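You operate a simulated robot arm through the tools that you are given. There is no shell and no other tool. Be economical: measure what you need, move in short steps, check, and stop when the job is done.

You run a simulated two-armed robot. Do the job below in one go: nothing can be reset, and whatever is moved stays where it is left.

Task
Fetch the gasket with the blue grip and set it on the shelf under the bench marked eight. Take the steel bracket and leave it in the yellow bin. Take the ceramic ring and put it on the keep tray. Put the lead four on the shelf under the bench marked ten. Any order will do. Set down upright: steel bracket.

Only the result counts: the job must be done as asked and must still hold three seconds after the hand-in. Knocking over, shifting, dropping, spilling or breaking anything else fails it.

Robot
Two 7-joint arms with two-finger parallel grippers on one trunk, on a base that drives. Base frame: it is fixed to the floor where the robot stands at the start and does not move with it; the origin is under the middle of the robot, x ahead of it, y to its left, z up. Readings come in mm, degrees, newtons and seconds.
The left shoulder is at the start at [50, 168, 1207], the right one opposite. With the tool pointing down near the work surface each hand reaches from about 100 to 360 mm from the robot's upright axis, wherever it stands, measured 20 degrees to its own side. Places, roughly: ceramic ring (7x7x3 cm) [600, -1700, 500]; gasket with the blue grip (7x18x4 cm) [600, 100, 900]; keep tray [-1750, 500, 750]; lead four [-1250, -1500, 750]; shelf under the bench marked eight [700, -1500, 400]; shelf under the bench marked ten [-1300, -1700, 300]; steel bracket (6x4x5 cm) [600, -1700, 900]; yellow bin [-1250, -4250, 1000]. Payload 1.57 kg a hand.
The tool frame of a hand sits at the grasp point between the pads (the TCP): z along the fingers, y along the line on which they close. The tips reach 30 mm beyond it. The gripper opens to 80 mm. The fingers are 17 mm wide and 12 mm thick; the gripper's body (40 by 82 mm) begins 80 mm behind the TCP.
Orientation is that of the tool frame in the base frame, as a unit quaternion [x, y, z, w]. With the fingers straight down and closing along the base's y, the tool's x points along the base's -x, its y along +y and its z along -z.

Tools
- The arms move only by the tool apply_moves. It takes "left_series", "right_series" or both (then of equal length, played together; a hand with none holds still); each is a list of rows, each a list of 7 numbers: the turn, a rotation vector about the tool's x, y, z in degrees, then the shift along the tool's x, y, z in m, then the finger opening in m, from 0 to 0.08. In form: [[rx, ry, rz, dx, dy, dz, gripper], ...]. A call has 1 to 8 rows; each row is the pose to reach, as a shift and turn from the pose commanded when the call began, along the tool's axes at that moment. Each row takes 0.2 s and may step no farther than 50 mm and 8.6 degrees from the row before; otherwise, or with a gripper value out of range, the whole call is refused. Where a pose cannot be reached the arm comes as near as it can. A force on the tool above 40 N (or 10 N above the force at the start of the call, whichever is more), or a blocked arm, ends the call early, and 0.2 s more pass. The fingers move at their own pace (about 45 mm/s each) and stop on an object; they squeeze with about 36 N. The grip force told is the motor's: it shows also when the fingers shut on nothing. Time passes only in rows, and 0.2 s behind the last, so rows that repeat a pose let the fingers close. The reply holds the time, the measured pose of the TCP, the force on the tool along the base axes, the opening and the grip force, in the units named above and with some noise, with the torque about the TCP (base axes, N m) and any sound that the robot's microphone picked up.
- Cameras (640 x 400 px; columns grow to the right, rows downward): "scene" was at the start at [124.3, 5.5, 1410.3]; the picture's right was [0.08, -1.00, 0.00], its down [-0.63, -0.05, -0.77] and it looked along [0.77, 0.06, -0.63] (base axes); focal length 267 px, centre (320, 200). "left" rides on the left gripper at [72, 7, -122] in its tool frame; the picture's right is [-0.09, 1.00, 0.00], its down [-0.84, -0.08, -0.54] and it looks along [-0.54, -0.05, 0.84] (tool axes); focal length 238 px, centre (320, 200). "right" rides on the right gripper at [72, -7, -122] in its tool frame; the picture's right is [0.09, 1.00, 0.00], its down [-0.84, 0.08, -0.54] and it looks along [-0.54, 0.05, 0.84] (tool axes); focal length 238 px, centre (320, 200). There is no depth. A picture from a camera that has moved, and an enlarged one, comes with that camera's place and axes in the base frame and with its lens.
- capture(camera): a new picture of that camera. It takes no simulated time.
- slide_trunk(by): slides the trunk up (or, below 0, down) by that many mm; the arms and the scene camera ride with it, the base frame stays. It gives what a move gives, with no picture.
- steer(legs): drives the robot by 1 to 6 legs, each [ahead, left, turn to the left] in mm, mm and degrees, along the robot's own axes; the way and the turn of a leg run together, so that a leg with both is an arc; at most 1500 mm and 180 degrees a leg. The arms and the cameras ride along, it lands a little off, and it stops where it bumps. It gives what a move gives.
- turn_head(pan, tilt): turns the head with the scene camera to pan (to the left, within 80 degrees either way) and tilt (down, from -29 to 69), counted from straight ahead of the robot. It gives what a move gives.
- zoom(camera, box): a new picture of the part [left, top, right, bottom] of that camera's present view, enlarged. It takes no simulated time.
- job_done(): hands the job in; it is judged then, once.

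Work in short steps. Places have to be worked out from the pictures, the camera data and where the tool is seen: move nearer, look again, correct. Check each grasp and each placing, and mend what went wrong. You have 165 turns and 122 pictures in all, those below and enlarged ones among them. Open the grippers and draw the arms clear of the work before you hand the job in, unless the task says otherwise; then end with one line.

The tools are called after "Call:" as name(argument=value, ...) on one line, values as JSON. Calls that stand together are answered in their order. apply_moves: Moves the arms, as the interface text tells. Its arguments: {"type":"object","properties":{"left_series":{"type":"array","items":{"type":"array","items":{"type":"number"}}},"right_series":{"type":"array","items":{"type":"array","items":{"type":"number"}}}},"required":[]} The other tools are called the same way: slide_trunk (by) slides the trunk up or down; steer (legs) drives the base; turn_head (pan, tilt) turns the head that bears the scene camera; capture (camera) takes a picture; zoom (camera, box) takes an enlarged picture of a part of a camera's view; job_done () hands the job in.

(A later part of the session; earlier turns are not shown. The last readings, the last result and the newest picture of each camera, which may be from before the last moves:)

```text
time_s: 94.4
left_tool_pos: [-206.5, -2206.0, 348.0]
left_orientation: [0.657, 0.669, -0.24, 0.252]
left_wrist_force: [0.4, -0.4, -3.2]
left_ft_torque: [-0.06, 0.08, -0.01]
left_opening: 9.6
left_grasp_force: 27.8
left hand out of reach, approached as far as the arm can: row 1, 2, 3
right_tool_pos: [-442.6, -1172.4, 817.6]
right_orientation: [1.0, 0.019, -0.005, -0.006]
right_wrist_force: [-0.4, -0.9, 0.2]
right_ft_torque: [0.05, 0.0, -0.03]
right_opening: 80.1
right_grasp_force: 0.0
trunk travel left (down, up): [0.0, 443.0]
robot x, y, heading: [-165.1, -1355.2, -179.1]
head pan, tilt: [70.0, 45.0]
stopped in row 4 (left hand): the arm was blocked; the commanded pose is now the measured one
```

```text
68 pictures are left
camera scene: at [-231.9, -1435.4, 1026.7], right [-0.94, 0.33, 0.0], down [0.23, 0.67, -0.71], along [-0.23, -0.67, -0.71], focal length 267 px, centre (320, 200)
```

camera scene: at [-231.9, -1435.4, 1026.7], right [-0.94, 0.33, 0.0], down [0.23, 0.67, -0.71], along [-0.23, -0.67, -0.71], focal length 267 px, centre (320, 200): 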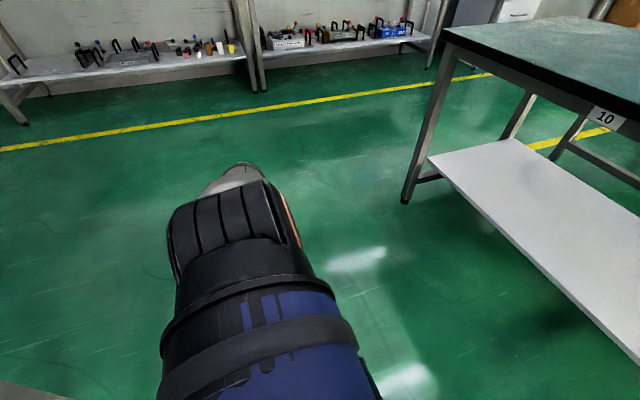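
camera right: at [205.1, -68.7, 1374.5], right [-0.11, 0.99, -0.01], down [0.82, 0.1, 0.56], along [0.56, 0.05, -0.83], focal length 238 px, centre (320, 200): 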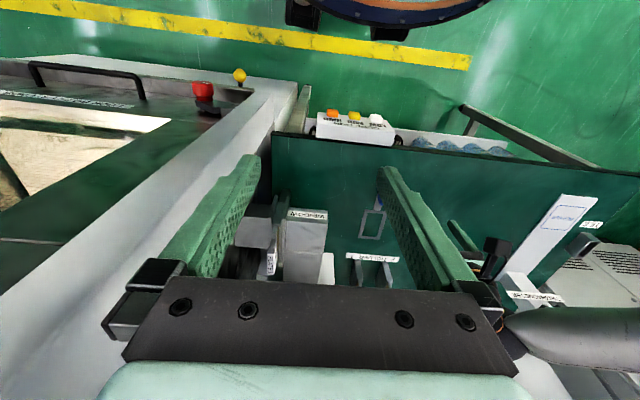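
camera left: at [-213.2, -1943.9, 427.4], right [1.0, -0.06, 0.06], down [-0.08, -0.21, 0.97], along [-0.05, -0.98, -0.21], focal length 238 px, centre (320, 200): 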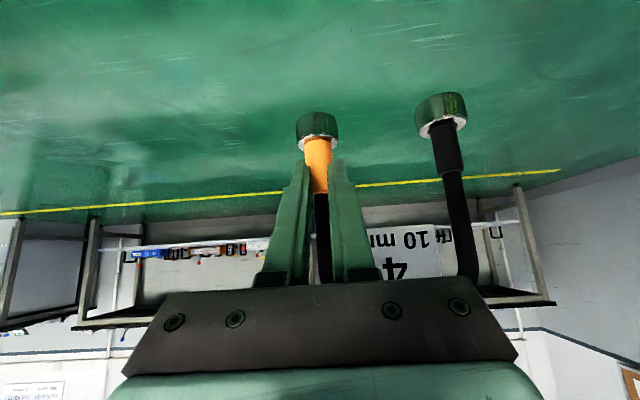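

Now the elbow has dropped and the arm is nearly straight, just what I need. I restore the 45° pitch and raise ~35 mm to clear the shelf edge.

Call:
apply_moves(left_series=[[0, -1.5, 0, -0.008, 0, -0.009, 0], [0, -3, 0, -0.016, 0, -0.018, 0], [0, -4.3, 0, -0.023, 0, -0.027, 0], [0, -4.3, 0, -0.023, 0, -0.027, 0]])

Call:
capture(camera="left")

Call:
capture(camera="scene")

```text
time_s: 95.4
left_tool_pos: [-207.6, -2210.2, 392.8]
left_orientation: [0.645, 0.657, -0.268, 0.282]
left_wrist_force: [-0.1, 0.1, -1.4]
left_ft_torque: [0.05, 0.04, 0.01]
left_opening: 9.3
left_grasp_force: 27.7
right_tool_pos: [-443.8, -1172.0, 817.4]
right_orientation: [1.0, 0.018, -0.004, -0.006]
right_wrist_force: [-0.1, -0.4, 0.1]
right_ft_torque: [0.02, -0.01, 0.03]
right_opening: 79.9
right_grasp_force: 0.1
trunk travel left (down, up): [0.0, 443.0]
robot x, y, heading: [-164.1, -1357.4, -179.3]
head pan, tilt: [70.0, 45.0]
```

```text
67 pictures are left
camera left: at [-205.4, -2071.7, 424.1], right [1.0, -0.04, 0.08], down [-0.08, -0.2, 0.98], along [-0.03, -0.98, -0.2], focal length 238 px, centre (320, 200)
```

left: 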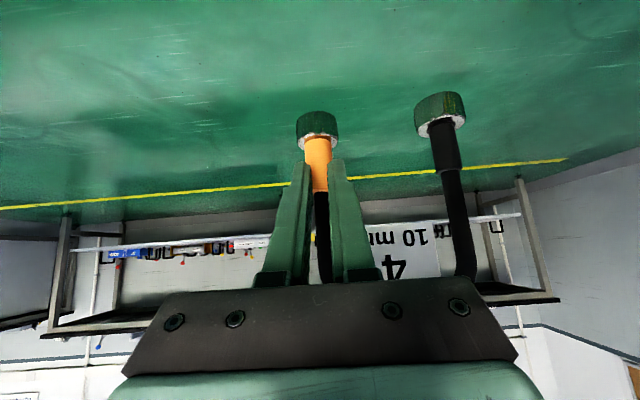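

```text
66 pictures are left
camera scene: at [-232.0, -1434.0, 1026.9], right [-0.94, 0.33, 0.0], down [0.23, 0.67, -0.71], along [-0.23, -0.67, -0.71], focal length 267 px, centre (320, 200)
```

scene: 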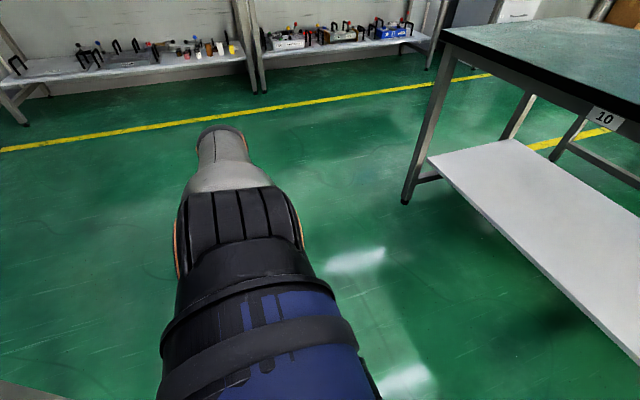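

I back up toward +x, turn right 90° so my left side faces bench ten, and slide to line up with the shelf; the final approach comes after a look.

Call:
steer(legs=[[-195, 0, 0], [0, 0, -90.7], [-186, 0, 0]])

Call:
capture(camera="scene")

Call:
capture(camera="left")

```text
time_s: 99.7
left_tool_pos: [-779.5, -1635.7, 386.4]
left_orientation: [0.903, 0.187, -0.378, 0.083]
left_wrist_force: [0.4, -0.2, -1.8]
left_ft_torque: [0.04, 0.03, -0.02]
left_opening: 9.8
left_grasp_force: 27.9
right_tool_pos: [87.1, -1027.9, 821.0]
right_orientation: [0.846, -0.533, -0.003, -0.013]
right_wrist_force: [0.5, -0.6, -0.3]
right_ft_torque: [0.02, 0.0, 0.01]
right_opening: 80.2
right_grasp_force: 0.1
trunk travel left (down, up): [0.0, 443.0]
robot x, y, heading: [29.9, -1351.0, 113.1]
head pan, tilt: [70.0, 45.0]
stopped in leg 2: the robot was blocked; the commanded pose is now the measured one
```

```text
65 pictures are left
camera scene: at [-72.6, -1322.9, 1027.0], right [-0.06, 1.0, 0.0], down [0.71, 0.04, -0.7], along [-0.7, -0.04, -0.71], focal length 267 px, centre (320, 200)
```

scene: 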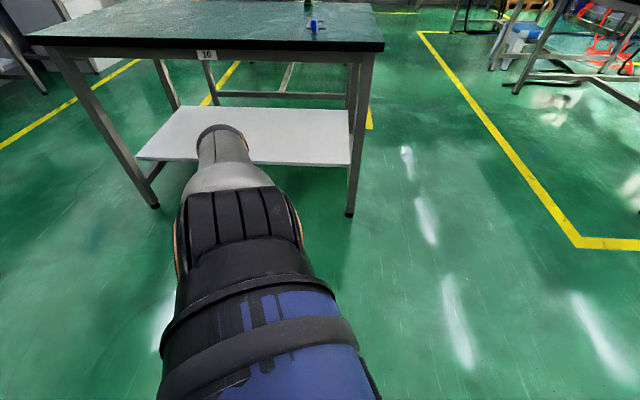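

```text
64 pictures are left
camera left: at [-651.7, -1585.8, 421.1], right [0.34, -0.94, 0.08], down [-0.22, 0.0, 0.98], along [-0.92, -0.35, -0.2], focal length 238 px, centre (320, 200)
```

left: 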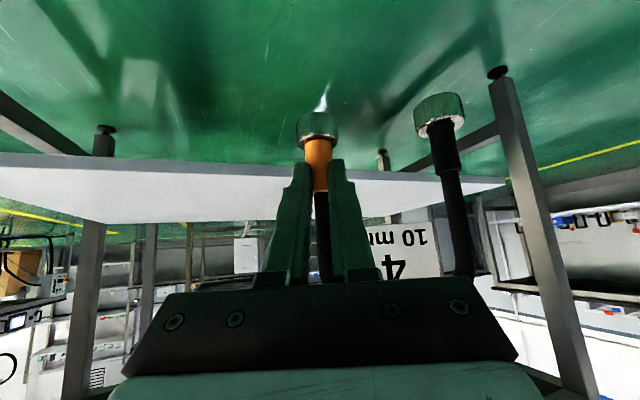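

The turn stopped at heading 113° (right arm near the oven probably). That's fine: the hand can enter the shelf at this slant. I translate away from the oven toward the shelf, first part of the way.

Call:
steer(legs=[[125, 168, 0]])

Call:
capture(camera="left")

Call:
capture(camera="scene")

```text
time_s: 101.4
left_tool_pos: [-989.4, -1597.0, 391.2]
left_orientation: [0.901, 0.189, -0.38, 0.085]
left_wrist_force: [-0.7, 0.8, -1.5]
left_ft_torque: [0.06, 0.01, 0.0]
left_opening: 9.6
left_grasp_force: 27.4
right_tool_pos: [-122.7, -982.1, 818.4]
right_orientation: [0.847, -0.532, -0.002, -0.01]
right_wrist_force: [0.0, 0.7, 0.2]
right_ft_torque: [0.0, 0.03, 0.01]
right_opening: 80.3
right_grasp_force: 0.0
trunk travel left (down, up): [0.0, 443.0]
robot x, y, heading: [-185.5, -1305.3, 113.5]
head pan, tilt: [70.0, 45.0]
```

```text
63 pictures are left
camera left: at [-860.6, -1545.9, 424.4], right [0.34, -0.94, 0.08], down [-0.21, 0.0, 0.98], along [-0.91, -0.35, -0.2], focal length 238 px, centre (320, 200)
```

left: 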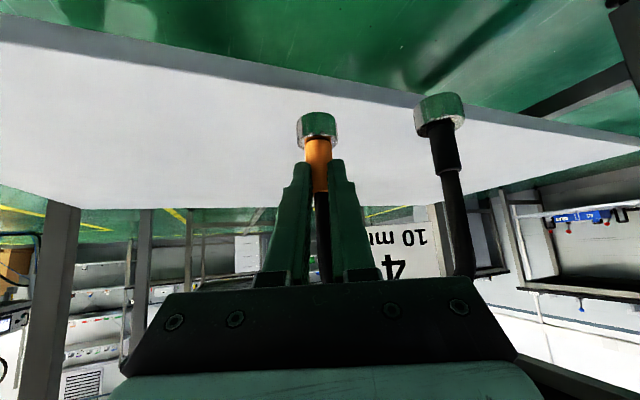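

```text
62 pictures are left
camera scene: at [-280.1, -1278.4, 1026.9], right [-0.06, 1.0, 0.0], down [0.71, 0.04, -0.71], along [-0.71, -0.04, -0.71], focal length 267 px, centre (320, 200)
```

scene: 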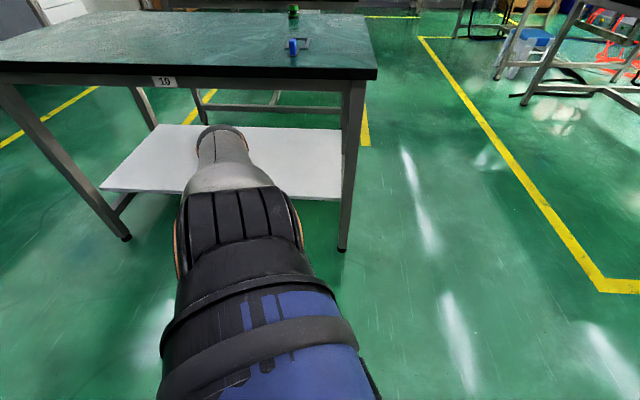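

Clear so far. I continue about 120 mm further in.

Call:
steer(legs=[[66, 103, 0]])

Call:
capture(camera="left")

Call:
capture(camera="scene")

```text
time_s: 102.6
left_tool_pos: [-1111.1, -1579.1, 390.8]
left_orientation: [0.901, 0.189, -0.38, 0.086]
left_wrist_force: [1.0, -0.6, -1.3]
left_ft_torque: [0.04, -0.01, -0.01]
left_opening: 9.3
left_grasp_force: 27.9
right_tool_pos: [-245.4, -964.8, 817.6]
right_orientation: [0.847, -0.531, -0.002, -0.011]
right_wrist_force: [1.2, -0.4, 0.1]
right_ft_torque: [0.01, -0.02, 0.04]
right_opening: 79.9
right_grasp_force: 0.0
trunk travel left (down, up): [0.0, 443.0]
robot x, y, heading: [-304.2, -1290.6, 113.6]
head pan, tilt: [70.0, 45.0]
```

```text
61 pictures are left
camera left: at [-983.4, -1528.2, 424.3], right [0.35, -0.94, 0.08], down [-0.21, 0.0, 0.98], along [-0.91, -0.35, -0.2], focal length 238 px, centre (320, 200)
```

left: 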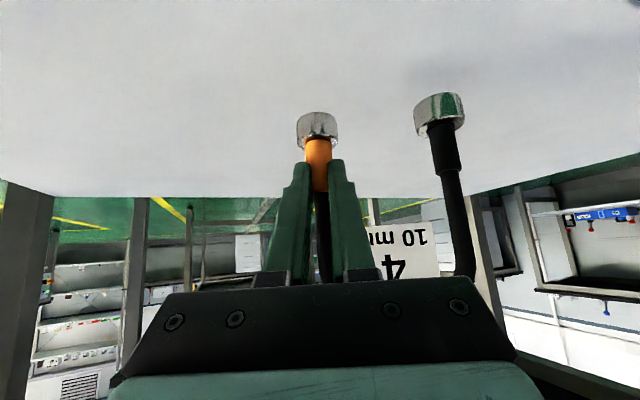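

```text
60 pictures are left
camera scene: at [-403.2, -1260.0, 1026.9], right [-0.06, 1.0, 0.0], down [0.71, 0.04, -0.71], along [-0.71, -0.04, -0.71], focal length 267 px, centre (320, 200)
```

scene: 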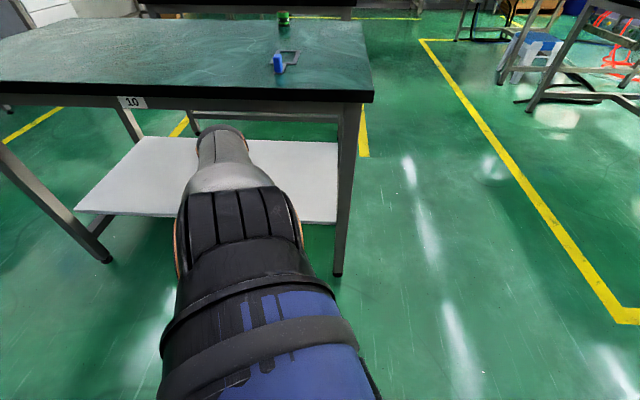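

The lead is over the shelf. I lower gently until contact.

Call:
apply_moves(left_series=[[0, 0, 0, 0.01, 0, 0.01, 0], [0, 0, 0, 0.018, 0, 0.018, 0], [0, 0, 0, 0.024, 0, 0.024, 0], [0, 0, 0, 0.029, 0, 0.029, 0], [0, 0, 0, 0.034, 0, 0.034, 0], [0, 0, 0, 0.038, 0, 0.038, 0], [0, 0, 0, 0.042, 0, 0.042, 0]])

Call:
capture(camera="left")

```text
time_s: 104.2
left_tool_pos: [-1108.0, -1587.7, 354.8]
left_orientation: [0.899, 0.194, -0.382, 0.09]
left_wrist_force: [-4.0, 6.7, 8.8]
left_ft_torque: [0.36, 0.21, -0.08]
left_opening: 9.8
left_grasp_force: 28.5
left hand out of reach, approached as far as the arm can: row 4, 5, 6, 7
right_tool_pos: [-245.2, -964.8, 818.4]
right_orientation: [0.847, -0.532, -0.002, -0.008]
right_wrist_force: [0.0, -0.1, -0.1]
right_ft_torque: [0.01, 0.04, 0.01]
right_opening: 80.1
right_grasp_force: 0.1
trunk travel left (down, up): [0.0, 443.0]
robot x, y, heading: [-304.4, -1288.0, 113.8]
head pan, tilt: [70.0, 45.0]
```

```text
59 pictures are left
camera left: at [-980.9, -1534.5, 386.3], right [0.36, -0.93, 0.08], down [-0.21, 0.0, 0.98], along [-0.91, -0.36, -0.19], focal length 238 px, centre (320, 200)
```

left: 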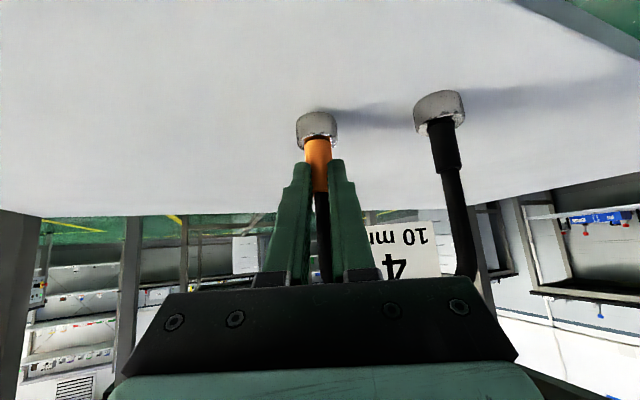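

Contact felt (≈9 N). I open the fingers to 30 mm and check that the lead stands.

Call:
apply_moves(left_series=[[0, 0, 0, 0, 0, 0, 0.015], [0, 0, 0, 0, 0, 0, 0.025], [0, 0, 0, 0, 0, 0, 0.035], [0, 0, 0, 0, 0, 0, 0.035], [0, 0, 0, 0, 0, 0, 0.035]])

Call:
capture(camera="left")

```text
time_s: 105.4
left_tool_pos: [-1108.1, -1587.1, 351.5]
left_orientation: [0.9, 0.193, -0.381, 0.089]
left_wrist_force: [0.1, -0.1, -0.3]
left_ft_torque: [0.0, 0.04, 0.0]
left_opening: 34.9
left_grasp_force: 0.0
right_tool_pos: [-246.2, -965.3, 817.8]
right_orientation: [0.847, -0.531, -0.002, -0.009]
right_wrist_force: [0.4, 0.3, -0.5]
right_ft_torque: [0.0, -0.03, -0.02]
right_opening: 80.1
right_grasp_force: 0.1
trunk travel left (down, up): [0.0, 443.0]
robot x, y, heading: [-306.3, -1290.9, 113.6]
head pan, tilt: [70.0, 45.0]
```

```text
58 pictures are left
camera left: at [-979.8, -1534.6, 384.4], right [0.35, -0.93, 0.08], down [-0.21, 0.0, 0.98], along [-0.91, -0.36, -0.2], focal length 238 px, centre (320, 200)
```

left: 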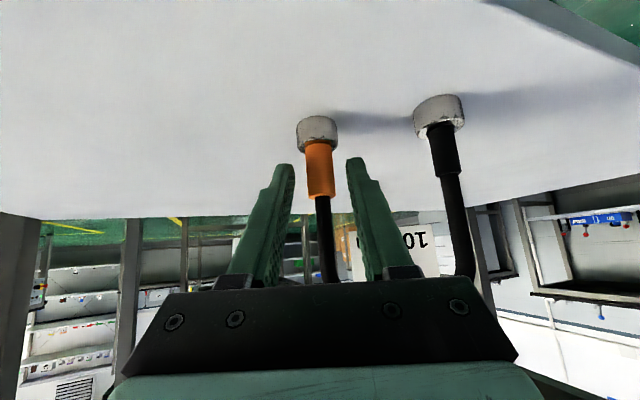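

The lead stands on shelf ten. I withdraw straight back along the hand's direction by driving to my right.

Call:
steer(legs=[[0, -230, 0]])

Call:
capture(camera="left")

```text
time_s: 107.2
left_tool_pos: [-901.5, -1500.2, 350.8]
left_orientation: [0.9, 0.195, -0.38, 0.09]
left_wrist_force: [1.0, 0.5, -0.8]
left_ft_torque: [-0.01, -0.02, -0.02]
left_opening: 35.0
left_grasp_force: 0.0
right_tool_pos: [-41.8, -874.1, 818.2]
right_orientation: [0.848, -0.529, -0.002, -0.01]
right_wrist_force: [-0.6, 0.3, 0.1]
right_ft_torque: [0.02, -0.02, 0.03]
right_opening: 80.2
right_grasp_force: 0.1
trunk travel left (down, up): [0.0, 443.0]
robot x, y, heading: [-100.3, -1201.0, 113.8]
head pan, tilt: [70.0, 45.0]
```

```text
57 pictures are left
camera left: at [-772.7, -1447.3, 384.4], right [0.36, -0.93, 0.08], down [-0.21, 0.0, 0.98], along [-0.91, -0.37, -0.2], focal length 238 px, centre (320, 200)
```

left: 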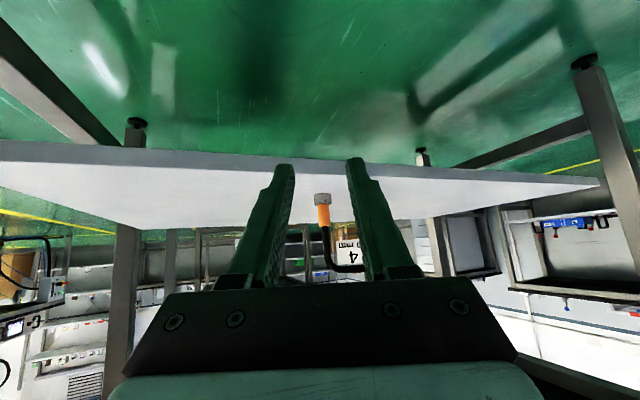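

The lead stands upright on shelf ten. With the arm in this low posture I now go for the ring: swing the arm round (−y side), move to mid-aisle and turn so that my left side faces bench 8 at a slant.

Call:
steer(legs=[[0, 0, 66.2], [350, 129, 0], [0, 0, 64.5]])

Call:
turn_head(pan=75, tilt=30)

Call:
capture(camera="scene")

Call:
capture(camera="left")

```text
time_s: 115.3
left_tool_pos: [304.9, -1722.4, 351.3]
left_orientation: [0.189, 0.901, -0.073, 0.384]
left_wrist_force: [0.8, -0.7, -0.4]
left_ft_torque: [-0.03, 0.01, 0.0]
left_opening: 35.1
left_grasp_force: 0.1
right_tool_pos: [-734.1, -1501.9, 819.0]
right_orientation: [0.829, 0.559, -0.009, -0.001]
right_wrist_force: [0.0, 0.3, -0.2]
right_ft_torque: [0.03, -0.03, -0.02]
right_opening: 80.0
right_grasp_force: 0.1
trunk travel left (down, up): [0.0, 443.0]
robot x, y, heading: [-450.8, -1328.1, -114.0]
head pan, tilt: [70.0, 45.0]
```

```text
time_s: 116.1
left_tool_pos: [306.4, -1721.4, 352.4]
left_orientation: [0.189, 0.901, -0.073, 0.384]
left_wrist_force: [-0.2, 1.0, 0.6]
left_ft_torque: [-0.02, -0.01, 0.03]
left_opening: 35.0
left_grasp_force: 0.1
right_tool_pos: [-733.0, -1500.4, 817.8]
right_orientation: [0.83, 0.558, -0.01, -0.002]
right_wrist_force: [0.2, -0.1, -0.3]
right_ft_torque: [-0.01, 0.01, -0.01]
right_opening: 79.8
right_grasp_force: 0.1
trunk travel left (down, up): [0.0, 443.0]
robot x, y, heading: [-449.0, -1325.6, -114.2]
head pan, tilt: [75.0, 30.0]
```

```text
56 pictures are left
camera scene: at [-400.4, -1421.2, 1049.5], right [-0.63, -0.77, 0.0], down [-0.39, 0.32, -0.87], along [0.67, -0.55, -0.5], focal length 267 px, centre (320, 200)
```

scene: 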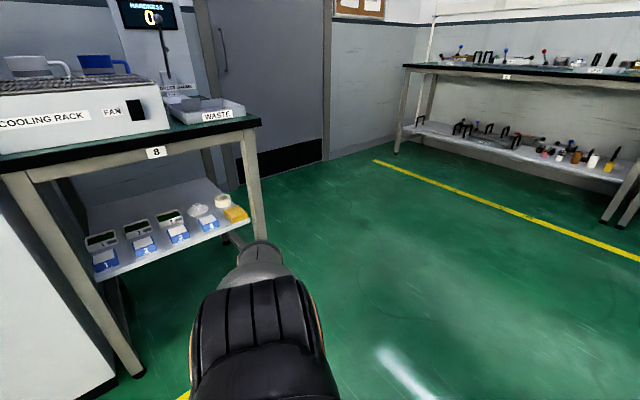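

```text
55 pictures are left
camera left: at [181.6, -1660.9, 384.5], right [0.45, 0.89, 0.08], down [0.14, -0.16, 0.98], along [0.88, -0.43, -0.2], focal length 238 px, centre (320, 200)
```

left: 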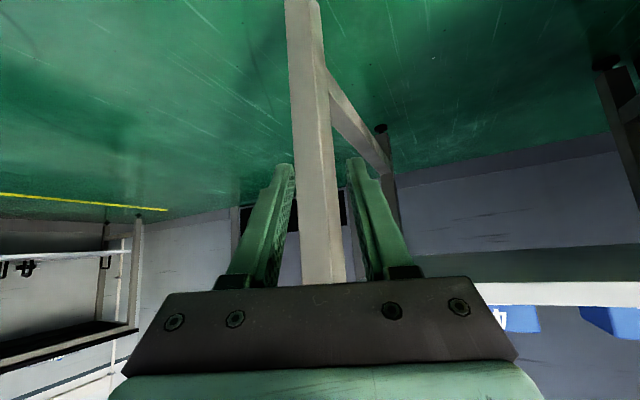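

The hand is in front of the front-right leg and below shelf level. I raise it to about z=480, open wide and re-image.

Call:
apply_moves(left_series=[[0, 0, 0, -0.03, 0, -0.03, 0.08], [0, 0, 0, -0.06, 0, -0.06, 0.08], [0, 0, 0, -0.09, 0, -0.09, 0.08]])

Call:
steer(legs=[[-100, 0, 0]])

Call:
capture(camera="left")

Call:
capture(camera="scene")

```text
time_s: 116.9
left_tool_pos: [305.2, -1723.9, 480.5]
left_orientation: [0.189, 0.901, -0.075, 0.383]
left_wrist_force: [-0.4, -1.4, -0.1]
left_ft_torque: [0.02, -0.01, 0.07]
left_opening: 79.9
left_grasp_force: 0.0
right_tool_pos: [-733.4, -1500.9, 819.2]
right_orientation: [0.829, 0.559, -0.01, -0.002]
right_wrist_force: [0.4, 0.8, 0.2]
right_ft_torque: [-0.02, 0.05, -0.02]
right_opening: 79.7
right_grasp_force: 0.1
trunk travel left (down, up): [0.0, 443.0]
robot x, y, heading: [-453.1, -1330.2, -114.5]
head pan, tilt: [75.0, 30.0]
```

```text
time_s: 118.0
left_tool_pos: [348.6, -1627.3, 479.8]
left_orientation: [0.187, 0.901, -0.072, 0.384]
left_wrist_force: [0.3, -0.2, 0.0]
left_ft_torque: [-0.02, 0.0, 0.01]
left_opening: 79.9
left_grasp_force: 0.0
right_tool_pos: [-692.3, -1408.2, 818.8]
right_orientation: [0.828, 0.56, -0.009, -0.002]
right_wrist_force: [-0.1, 0.1, -0.9]
right_ft_torque: [-0.02, -0.01, 0.03]
right_opening: 79.9
right_grasp_force: 0.1
trunk travel left (down, up): [0.0, 443.0]
robot x, y, heading: [-411.5, -1232.0, -114.0]
head pan, tilt: [75.0, 30.0]
```

```text
54 pictures are left
camera left: at [224.3, -1567.6, 512.0], right [0.45, 0.89, 0.08], down [0.14, -0.16, 0.98], along [0.88, -0.43, -0.2], focal length 238 px, centre (320, 200)
```

left: 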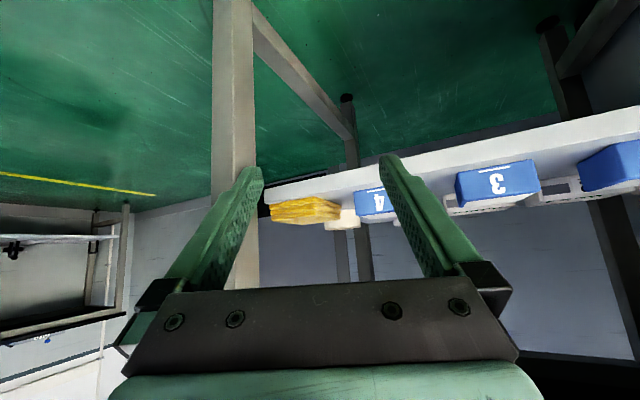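

```text
53 pictures are left
camera scene: at [-358.3, -1328.3, 1049.6], right [-0.63, -0.78, 0.0], down [-0.39, 0.32, -0.87], along [0.67, -0.55, -0.5], focal length 267 px, centre (320, 200)
```

scene: 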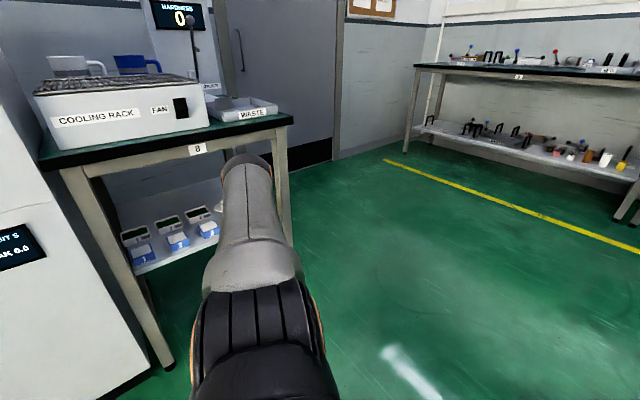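

Ring seems at about [632, -1725], shelf z≈450, boxes up to ≈480 with narrow gaps, so I must come in higher and descend onto the ring. I raise to z≈535, adjust heading and drive partway in.

Call:
apply_moves(left_series=[[0, 0, 0, -0.02, 0, -0.02, 0.08], [0, 0, 0, -0.039, 0, -0.039, 0.08]])

Call:
steer(legs=[[0, 0, 4], [55, 130, 0]])

Call:
capture(camera="left")

Call:
capture(camera="scene")

```text
time_s: 118.6
left_tool_pos: [347.7, -1630.6, 536.1]
left_orientation: [0.187, 0.902, -0.071, 0.383]
left_wrist_force: [-0.1, -0.9, -0.2]
left_ft_torque: [0.01, -0.03, 0.0]
left_opening: 80.1
left_grasp_force: 0.1
right_tool_pos: [-691.4, -1409.6, 818.3]
right_orientation: [0.828, 0.56, -0.01, -0.003]
right_wrist_force: [0.0, 0.7, 0.4]
right_ft_torque: [0.01, 0.0, -0.02]
right_opening: 80.1
right_grasp_force: 0.0
trunk travel left (down, up): [0.0, 443.0]
robot x, y, heading: [-413.1, -1235.0, -114.0]
head pan, tilt: [75.0, 30.0]
```

```text
time_s: 120.4
left_tool_pos: [472.0, -1674.5, 536.3]
left_orientation: [0.158, 0.907, -0.06, 0.386]
left_wrist_force: [0.2, -0.5, -0.3]
left_ft_torque: [0.0, -0.02, -0.01]
left_opening: 80.1
left_grasp_force: 0.0
right_tool_pos: [-577.6, -1522.5, 818.1]
right_orientation: [0.809, 0.588, -0.01, -0.002]
right_wrist_force: [1.2, -0.3, 0.1]
right_ft_torque: [0.01, 0.0, 0.02]
right_opening: 80.0
right_grasp_force: 0.1
trunk travel left (down, up): [0.0, 443.0]
robot x, y, heading: [-306.6, -1331.9, -110.6]
head pan, tilt: [75.0, 30.0]
```

```text
52 pictures are left
camera left: at [345.2, -1621.6, 568.6], right [0.39, 0.92, 0.08], down [0.15, -0.15, 0.98], along [0.91, -0.37, -0.2], focal length 238 px, centre (320, 200)
```

left: 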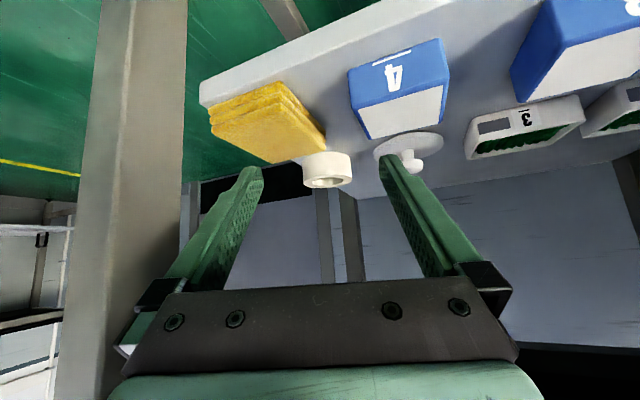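

```text
51 pictures are left
camera scene: at [-251.4, -1420.0, 1049.6], right [-0.58, -0.82, 0.0], down [-0.41, 0.29, -0.87], along [0.71, -0.5, -0.5], focal length 267 px, centre (320, 200)
```

scene: 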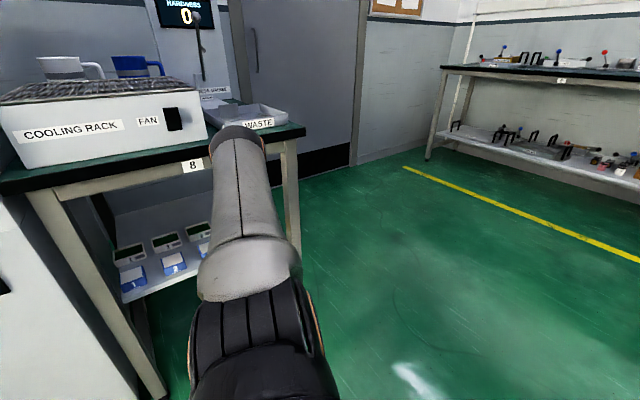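

The ring is at about [641, -1730] with its top near z=480. The elbow is high, though, so rather than driving I extend the arm outward 105 mm to drop it.

Call:
apply_moves(left_series=[[0, 0, 0, -0.025, 0, 0.025, 0.08], [0, 0, 0, -0.05, 0, 0.05, 0.08], [0, 0, 0, -0.074, 0, 0.074, 0.08]])

Call:
capture(camera="scene")

```text
time_s: 121.2
left_tool_pos: [545.6, -1705.2, 545.9]
left_orientation: [0.151, 0.909, -0.075, 0.382]
left_wrist_force: [1.7, 5.8, -0.8]
left_ft_torque: [-0.35, 0.13, -0.45]
left_opening: 79.9
left_grasp_force: 0.0
left hand out of reach, approached as far as the arm can: row 3
right_tool_pos: [-578.0, -1523.3, 817.9]
right_orientation: [0.809, 0.587, -0.01, -0.002]
right_wrist_force: [-0.7, -0.7, 0.2]
right_ft_torque: [0.03, 0.0, 0.02]
right_opening: 80.3
right_grasp_force: 0.1
trunk travel left (down, up): [0.0, 443.0]
robot x, y, heading: [-307.6, -1329.5, -110.5]
head pan, tilt: [75.0, 30.0]
```

```text
50 pictures are left
camera scene: at [-251.4, -1420.4, 1049.6], right [-0.58, -0.82, 0.0], down [-0.41, 0.29, -0.87], along [0.71, -0.5, -0.5], focal length 267 px, centre (320, 200)
```

scene: 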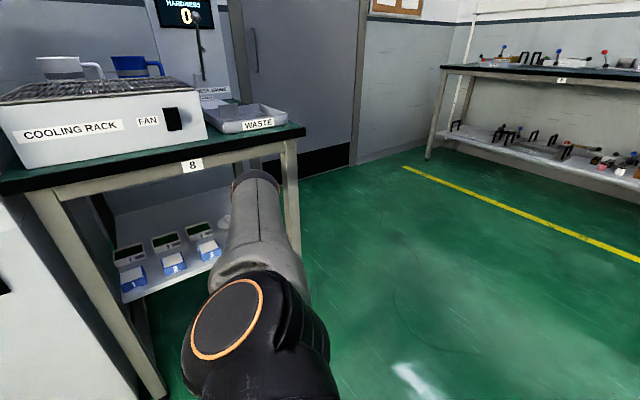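

A side force of ~6 N appeared on the hand, possibly touching the leg. I look with the hand camera.

Call:
capture(camera="left")

Call:
zoom(camera="scene", box=[200, 130, 320, 230])

```text
49 pictures are left
camera left: at [418.7, -1651.5, 578.8], right [0.39, 0.92, 0.05], down [0.16, -0.12, 0.98], along [0.91, -0.38, -0.2], focal length 238 px, centre (320, 200)
```

left: 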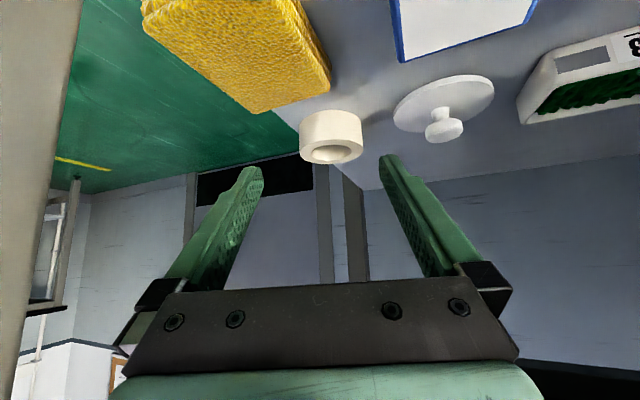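

```text
4.00 times, centred on (260, 180) of scene
camera zoom: at [-251.4, -1420.4, 1049.6], right [-0.58, -0.82, 0.0], down [-0.41, 0.29, -0.87], along [0.71, -0.5, -0.5], focal length 1069 px, centre (560, 280)
```

zoom: 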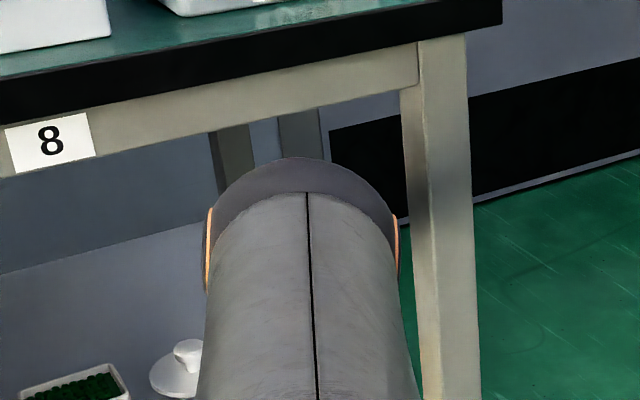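

The wrist is brushing the leg. I withdraw 130 mm, turn 6.5° further right for a more slanted approach that clears the leg, and extend the arm 30 mm more.

Call:
steer(legs=[[0, -130, 0], [0, 0, -6.5]])

Call:
apply_moves(left_series=[[0, 0, 0, -0.011, 0, 0.011, 0.08], [0, 0, 0, -0.021, 0, 0.021, 0.08], [0, 0, 0, -0.021, 0, 0.021, 0.08]])

Call:
capture(camera="scene")

```text
time_s: 123.0
left_tool_pos: [383.3, -1742.3, 544.8]
left_orientation: [0.206, 0.897, -0.081, 0.382]
left_wrist_force: [0.2, -0.4, -0.4]
left_ft_torque: [-0.01, -0.03, -0.01]
left_opening: 80.0
left_grasp_force: 0.1
right_tool_pos: [-719.4, -1448.5, 818.8]
right_orientation: [0.841, 0.541, -0.01, -0.002]
right_wrist_force: [0.3, 0.6, -0.2]
right_ft_torque: [-0.02, 0.05, -0.02]
right_opening: 80.0
right_grasp_force: 0.1
trunk travel left (down, up): [0.0, 443.0]
robot x, y, heading: [-428.5, -1287.4, -116.6]
head pan, tilt: [75.0, 30.0]
```

```text
time_s: 123.8
left_tool_pos: [388.8, -1741.2, 551.7]
left_orientation: [0.207, 0.897, -0.081, 0.382]
left_wrist_force: [0.7, -0.1, -0.2]
left_ft_torque: [-0.01, 0.0, 0.05]
left_opening: 80.1
left_grasp_force: 0.1
left hand out of reach, approached as far as the arm can: row 1, 2, 3
right_tool_pos: [-719.3, -1447.4, 818.9]
right_orientation: [0.84, 0.542, -0.01, -0.002]
right_wrist_force: [-0.5, 0.3, -0.8]
right_ft_torque: [-0.01, 0.03, 0.02]
right_opening: 80.2
right_grasp_force: 0.1
trunk travel left (down, up): [0.0, 443.0]
robot x, y, heading: [-432.8, -1280.7, -116.7]
head pan, tilt: [75.0, 30.0]
```

```text
47 pictures are left
camera scene: at [-382.5, -1381.1, 1049.6], right [-0.66, -0.75, 0.0], down [-0.37, 0.33, -0.87], along [0.65, -0.58, -0.5], focal length 267 px, centre (320, 200)
```

scene: 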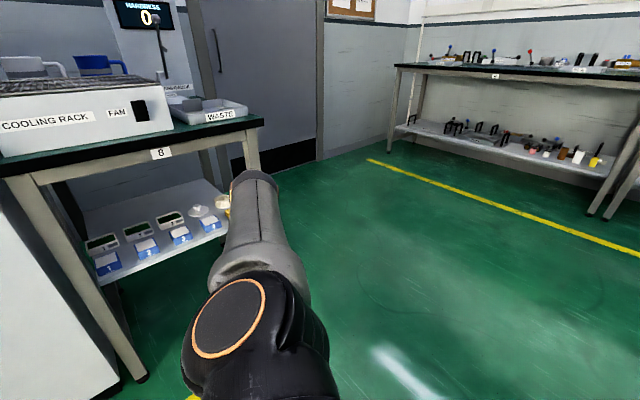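

The shelf is awkward from the front because of the leg and bench edge, but the ring sits ~50 mm from the shelf's open right end. I go round to that end: drive to mid-floor beyond the bench and turn so my left arm points at it (+y).

Call:
steer(legs=[[642, 323, 0], [565, 880, 0], [0, 0, 116.7]])

Call:
turn_head(pan=70, tilt=25)

Call:
capture(camera="scene")

```text
time_s: 125.1
left_tool_pos: [387.3, -1794.4, 546.6]
left_orientation: [0.205, 0.9, -0.072, 0.378]
left_wrist_force: [0.8, 0.5, -0.4]
left_ft_torque: [0.01, 0.01, 0.02]
left_opening: 80.2
left_grasp_force: 0.0
right_tool_pos: [-720.8, -1512.8, 818.0]
right_orientation: [0.84, 0.542, -0.011, -0.002]
right_wrist_force: [0.0, -0.5, -1.0]
right_ft_torque: [0.0, 0.0, 0.01]
right_opening: 79.9
right_grasp_force: 0.0
trunk travel left (down, up): [0.0, 443.0]
robot x, y, heading: [-435.8, -1347.4, -116.8]
head pan, tilt: [75.0, 30.0]
stopped in leg 1: the force on the tool passed its limit (the readings are from after the stop); the commanded pose is now the measured one
```

```text
time_s: 125.8
left_tool_pos: [387.5, -1795.7, 546.1]
left_orientation: [0.205, 0.9, -0.072, 0.378]
left_wrist_force: [0.7, 0.4, -0.6]
left_ft_torque: [0.0, 0.01, 0.06]
left_opening: 79.9
left_grasp_force: 0.0
right_tool_pos: [-719.8, -1512.3, 817.7]
right_orientation: [0.84, 0.543, -0.01, -0.001]
right_wrist_force: [0.0, -0.1, 0.6]
right_ft_torque: [0.0, 0.01, 0.01]
right_opening: 80.1
right_grasp_force: 0.1
trunk travel left (down, up): [0.0, 443.0]
robot x, y, heading: [-432.3, -1348.1, -116.5]
head pan, tilt: [70.0, 25.0]
```

```text
46 pictures are left
camera scene: at [-388.0, -1452.8, 1057.5], right [-0.73, -0.69, 0.0], down [-0.29, 0.31, -0.91], along [0.62, -0.66, -0.42], focal length 267 px, centre (320, 200)
```

scene: 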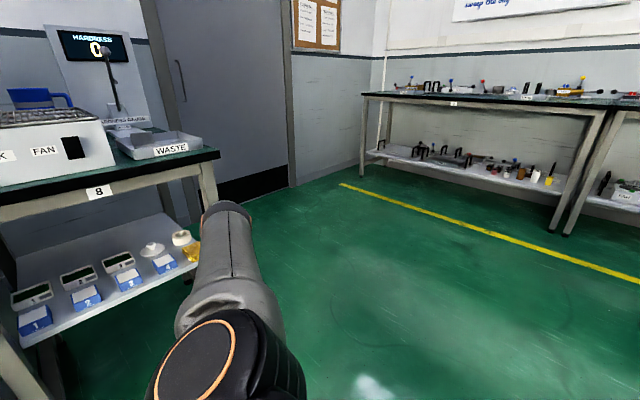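

A fingertip touched the leg sideways. I pull back to my right first, then go around.

Call:
steer(legs=[[-15, -200, 0], [740, 180, 0], [560, 890, 0], [0, 0, 116.7]])

Call:
capture(camera="scene")

```text
time_s: 128.5
left_tool_pos: [196.9, -1798.2, 545.4]
left_orientation: [0.202, 0.901, -0.071, 0.378]
left_wrist_force: [0.5, -0.5, 0.2]
left_ft_torque: [-0.01, 0.0, 0.06]
left_opening: 79.9
left_grasp_force: 0.0
right_tool_pos: [-909.2, -1522.6, 819.9]
right_orientation: [0.836, 0.549, -0.001, 0.001]
right_wrist_force: [12.0, -5.6, -0.7]
right_ft_torque: [-0.11, -0.26, 0.13]
right_opening: 68.1
right_grasp_force: 0.1
trunk travel left (down, up): [0.0, 443.0]
robot x, y, heading: [-631.8, -1356.5, -116.3]
head pan, tilt: [70.0, 25.0]
stopped in leg 2: the force on the tool passed its limit (the readings are from after the stop); the commanded pose is now the measured one
```

```text
45 pictures are left
camera scene: at [-582.0, -1462.1, 1057.4], right [-0.72, -0.69, 0.0], down [-0.29, 0.31, -0.91], along [0.63, -0.65, -0.42], focal length 267 px, centre (320, 200)
```

scene: 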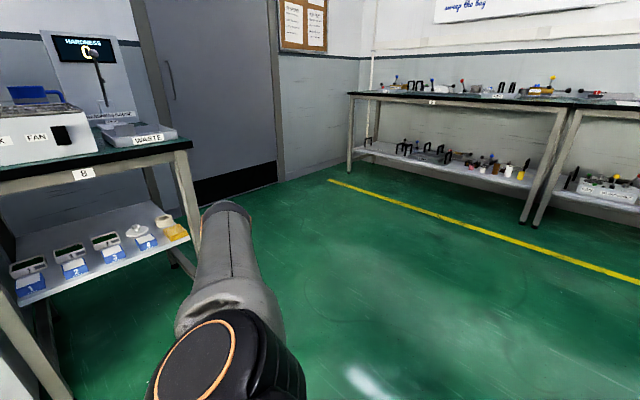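

The right hand touched bench ten's edge; nothing else is there. I move away from it and continue round.

Call:
steer(legs=[[-44, 90, 0], [627, 310, 0], [483, 941, 0], [0, 0, 116.3]])

Call:
capture(camera="scene")

```text
time_s: 143.0
left_tool_pos: [126.2, -1973.3, 546.5]
left_orientation: [0.661, -0.644, -0.285, -0.259]
left_wrist_force: [0.5, 0.7, 0.3]
left_ft_torque: [0.02, -0.02, 0.0]
left_opening: 80.1
left_grasp_force: 0.0
right_tool_pos: [377.3, -3085.5, 818.9]
right_orientation: [-0.03, 1.0, -0.001, 0.0]
right_wrist_force: [-0.2, 0.3, 0.1]
right_ft_torque: [0.03, -0.01, 0.01]
right_opening: 79.9
right_grasp_force: 0.2
trunk travel left (down, up): [0.0, 443.0]
robot x, y, heading: [103.8, -2908.6, 0.5]
head pan, tilt: [70.0, 25.0]
```

```text
44 pictures are left
camera scene: at [174.2, -2821.2, 1057.5], right [0.94, -0.33, 0.0], down [-0.14, -0.4, -0.91], along [0.3, 0.85, -0.42], focal length 267 px, centre (320, 200)
```

scene: 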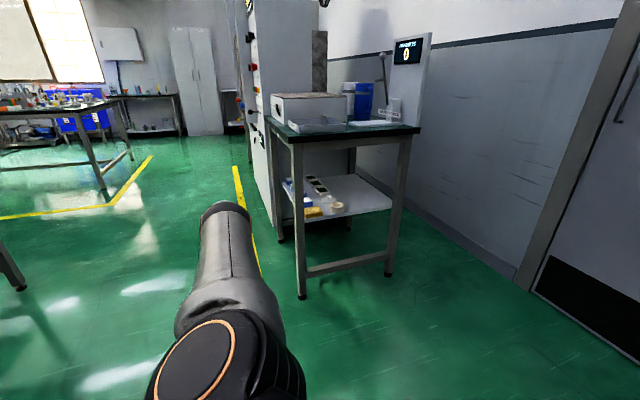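

I now face the open end of bench 8; the shelf's back part is empty. I zoom in for positions.

Call:
zoom(camera="scene", box=[260, 110, 430, 230])

```text
3.33 times, centred on (345, 170) of scene
camera zoom: at [174.2, -2821.2, 1057.5], right [0.94, -0.33, 0.0], down [-0.14, -0.4, -0.91], along [0.3, 0.85, -0.42], focal length 891 px, centre (237, 300)
```

zoom: 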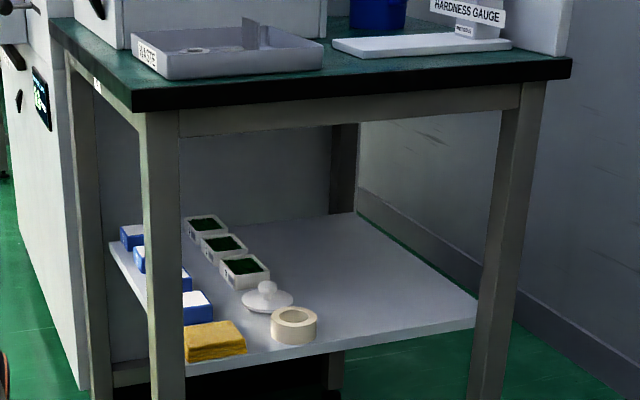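

The ring is at ≈[647, -1733], freely approachable from this end. I lower the hand to z≈484 and drive ahead 519 mm to line up.

Call:
apply_moves(left_series=[[0, 0, 0, 0.022, 0, 0.022, 0.08], [0, 0, 0, 0.044, 0, 0.044, 0.08], [0, 0, 0, 0.044, 0, 0.044, 0.08]])

Call:
steer(legs=[[519, 50, -0.5]])

Call:
capture(camera="left")

```text
time_s: 143.8
left_tool_pos: [98.7, -1982.0, 494.8]
left_orientation: [0.675, -0.63, -0.291, -0.252]
left_wrist_force: [0.1, 0.0, 0.5]
left_ft_torque: [0.0, 0.02, 0.0]
left_opening: 79.9
left_grasp_force: 0.0
left hand out of reach, approached as far as the arm can: row 1, 2, 3
right_tool_pos: [377.1, -3084.6, 816.8]
right_orientation: [-0.029, 1.0, -0.001, 0.001]
right_wrist_force: [-0.1, -0.1, -0.6]
right_ft_torque: [-0.05, -0.02, -0.01]
right_opening: 80.2
right_grasp_force: 0.0
trunk travel left (down, up): [0.0, 443.0]
robot x, y, heading: [107.1, -2907.7, 0.9]
head pan, tilt: [70.0, 25.0]
```

```text
time_s: 146.8
left_tool_pos: [616.7, -1925.4, 497.0]
left_orientation: [0.676, -0.627, -0.292, -0.252]
left_wrist_force: [0.3, -0.8, 0.1]
left_ft_torque: [-0.03, 0.02, -0.03]
left_opening: 79.8
left_grasp_force: 0.1
right_tool_pos: [902.0, -3026.0, 819.2]
right_orientation: [-0.032, 0.999, -0.001, 0.001]
right_wrist_force: [0.0, 0.8, 0.2]
right_ft_torque: [0.01, 0.02, -0.02]
right_opening: 80.2
right_grasp_force: 0.1
trunk travel left (down, up): [0.0, 443.0]
robot x, y, heading: [626.0, -2848.4, 1.1]
head pan, tilt: [70.0, 25.0]
```

```text
42 pictures are left
camera left: at [622.4, -2061.1, 530.8], right [-1.0, -0.02, 0.09], down [0.08, 0.21, 0.97], along [-0.04, 0.98, -0.21], focal length 238 px, centre (320, 200)
```

left: 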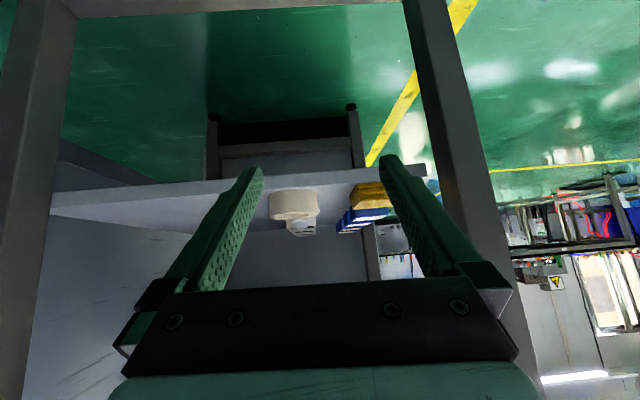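

Ring confirmed at [647, -1733, 464]. I retract the arm 40 mm while lowering 20 mm to get off the limit, then correct by driving.

Call:
apply_moves(left_series=[[0, 0, 0, 0.02, 0, -0.008, 0.08], [0, 0, 0, 0.042, 0, -0.014, 0.08], [0, 0, 0, 0.042, 0, -0.014, 0.08]])

Call:
steer(legs=[[29, 140, 0]])

Call:
capture(camera="left")

```text
time_s: 147.6
left_tool_pos: [619.7, -1955.6, 481.8]
left_orientation: [0.676, -0.629, -0.289, -0.253]
left_wrist_force: [0.0, 0.2, -0.6]
left_ft_torque: [-0.01, 0.04, 0.03]
left_opening: 80.1
left_grasp_force: 0.0
left hand out of reach, approached as far as the arm can: row 2
right_tool_pos: [902.6, -3027.1, 818.3]
right_orientation: [-0.031, 1.0, -0.001, 0.001]
right_wrist_force: [-0.2, 0.2, -0.2]
right_ft_torque: [0.04, -0.01, 0.0]
right_opening: 80.0
right_grasp_force: 0.1
trunk travel left (down, up): [0.0, 443.0]
robot x, y, heading: [628.1, -2849.8, 1.0]
head pan, tilt: [70.0, 25.0]
```

```text
time_s: 149.0
left_tool_pos: [649.2, -1816.3, 481.6]
left_orientation: [0.676, -0.629, -0.289, -0.253]
left_wrist_force: [0.5, 0.0, -0.4]
left_ft_torque: [-0.02, 0.02, 0.02]
left_opening: 79.8
left_grasp_force: 0.1
right_tool_pos: [927.8, -2886.9, 818.6]
right_orientation: [-0.03, 1.0, -0.001, 0.0]
right_wrist_force: [0.2, 0.3, 0.6]
right_ft_torque: [0.03, -0.02, 0.05]
right_opening: 80.0
right_grasp_force: 0.0
trunk travel left (down, up): [0.0, 443.0]
robot x, y, heading: [654.3, -2709.6, 1.1]
head pan, tilt: [70.0, 25.0]
```

```text
41 pictures are left
camera left: at [653.8, -1952.1, 515.8], right [-1.0, -0.01, 0.09], down [0.08, 0.21, 0.97], along [-0.03, 0.98, -0.21], focal length 238 px, centre (320, 200)
```

left: 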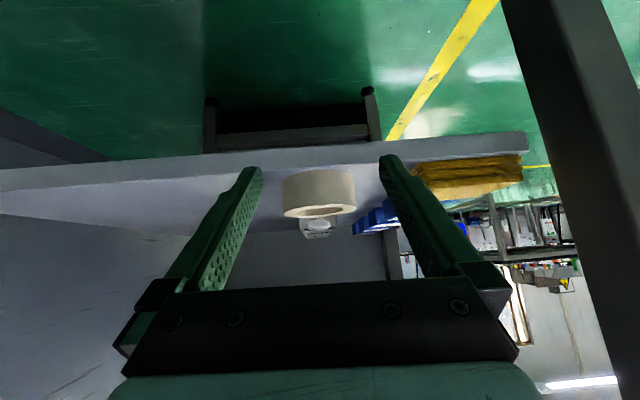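

Well aligned (x within ~2 mm). I drive 38 mm further, check alignment, and do the last bit with the arm.

Call:
steer(legs=[[0, 38, 0]])

Call:
capture(camera="left")

```text
time_s: 149.8
left_tool_pos: [648.2, -1777.9, 480.2]
left_orientation: [0.675, -0.629, -0.29, -0.253]
left_wrist_force: [0.3, 1.6, 0.3]
left_ft_torque: [0.0, 0.01, -0.01]
left_opening: 79.9
left_grasp_force: 0.0
right_tool_pos: [928.3, -2851.3, 818.1]
right_orientation: [-0.03, 1.0, -0.001, 0.001]
right_wrist_force: [-0.3, -0.1, 0.6]
right_ft_torque: [0.03, 0.0, -0.04]
right_opening: 79.9
right_grasp_force: 0.0
trunk travel left (down, up): [0.0, 443.0]
robot x, y, heading: [655.7, -2674.3, 0.5]
head pan, tilt: [70.0, 25.0]
```

```text
40 pictures are left
camera left: at [653.6, -1914.5, 515.8], right [-1.0, -0.01, 0.09], down [0.08, 0.21, 0.97], along [-0.03, 0.98, -0.21], focal length 238 px, centre (320, 200)
```

left: 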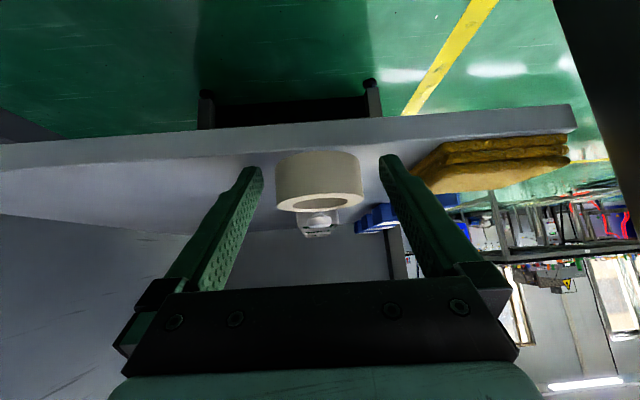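

Centred within 2 mm. I advance 40 mm with the arm and close on the ring.

Call:
apply_moves(left_series=[[0, 0, 0, -0.014, -0.0015, 0.014, 0.08], [0, 0, 0, -0.028, -0.003, 0.028, 0.08], [0, 0, 0, -0.028, -0.003, 0.028, 0.07], [0, 0, 0, -0.028, -0.003, 0.028, 0.05], [0, 0, 0, -0.028, -0.003, 0.028, 0.05], [0, 0, 0, -0.028, -0.003, 0.028, 0.05]])

Call:
capture(camera="left")

```text
time_s: 151.2
left_tool_pos: [646.4, -1756.6, 482.3]
left_orientation: [0.675, -0.629, -0.289, -0.253]
left_wrist_force: [0.3, -0.3, 1.0]
left_ft_torque: [0.0, -0.06, 0.01]
left_opening: 66.8
left_grasp_force: 35.3
left hand out of reach, approached as far as the arm can: row 1, 2, 3, 4, 5, 6
right_tool_pos: [926.9, -2850.7, 818.2]
right_orientation: [-0.03, 1.0, -0.001, 0.001]
right_wrist_force: [0.2, -0.4, 0.0]
right_ft_torque: [0.04, -0.03, 0.0]
right_opening: 80.1
right_grasp_force: 0.1
trunk travel left (down, up): [0.0, 443.0]
robot x, y, heading: [656.3, -2674.0, 0.8]
head pan, tilt: [70.0, 25.0]
```

```text
39 pictures are left
camera left: at [651.9, -1892.5, 516.6], right [-1.0, -0.01, 0.09], down [0.08, 0.21, 0.97], along [-0.03, 0.98, -0.21], focal length 238 px, centre (320, 200)
```

left: 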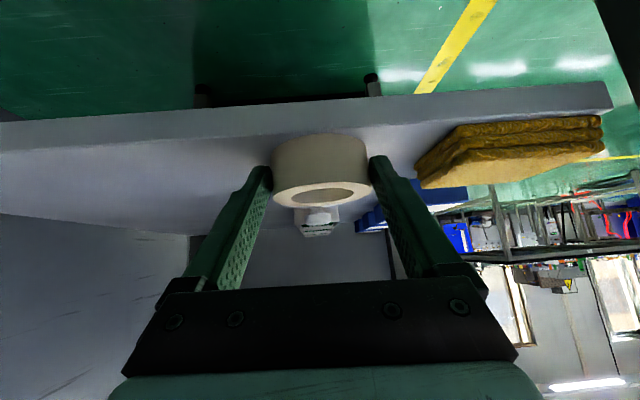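

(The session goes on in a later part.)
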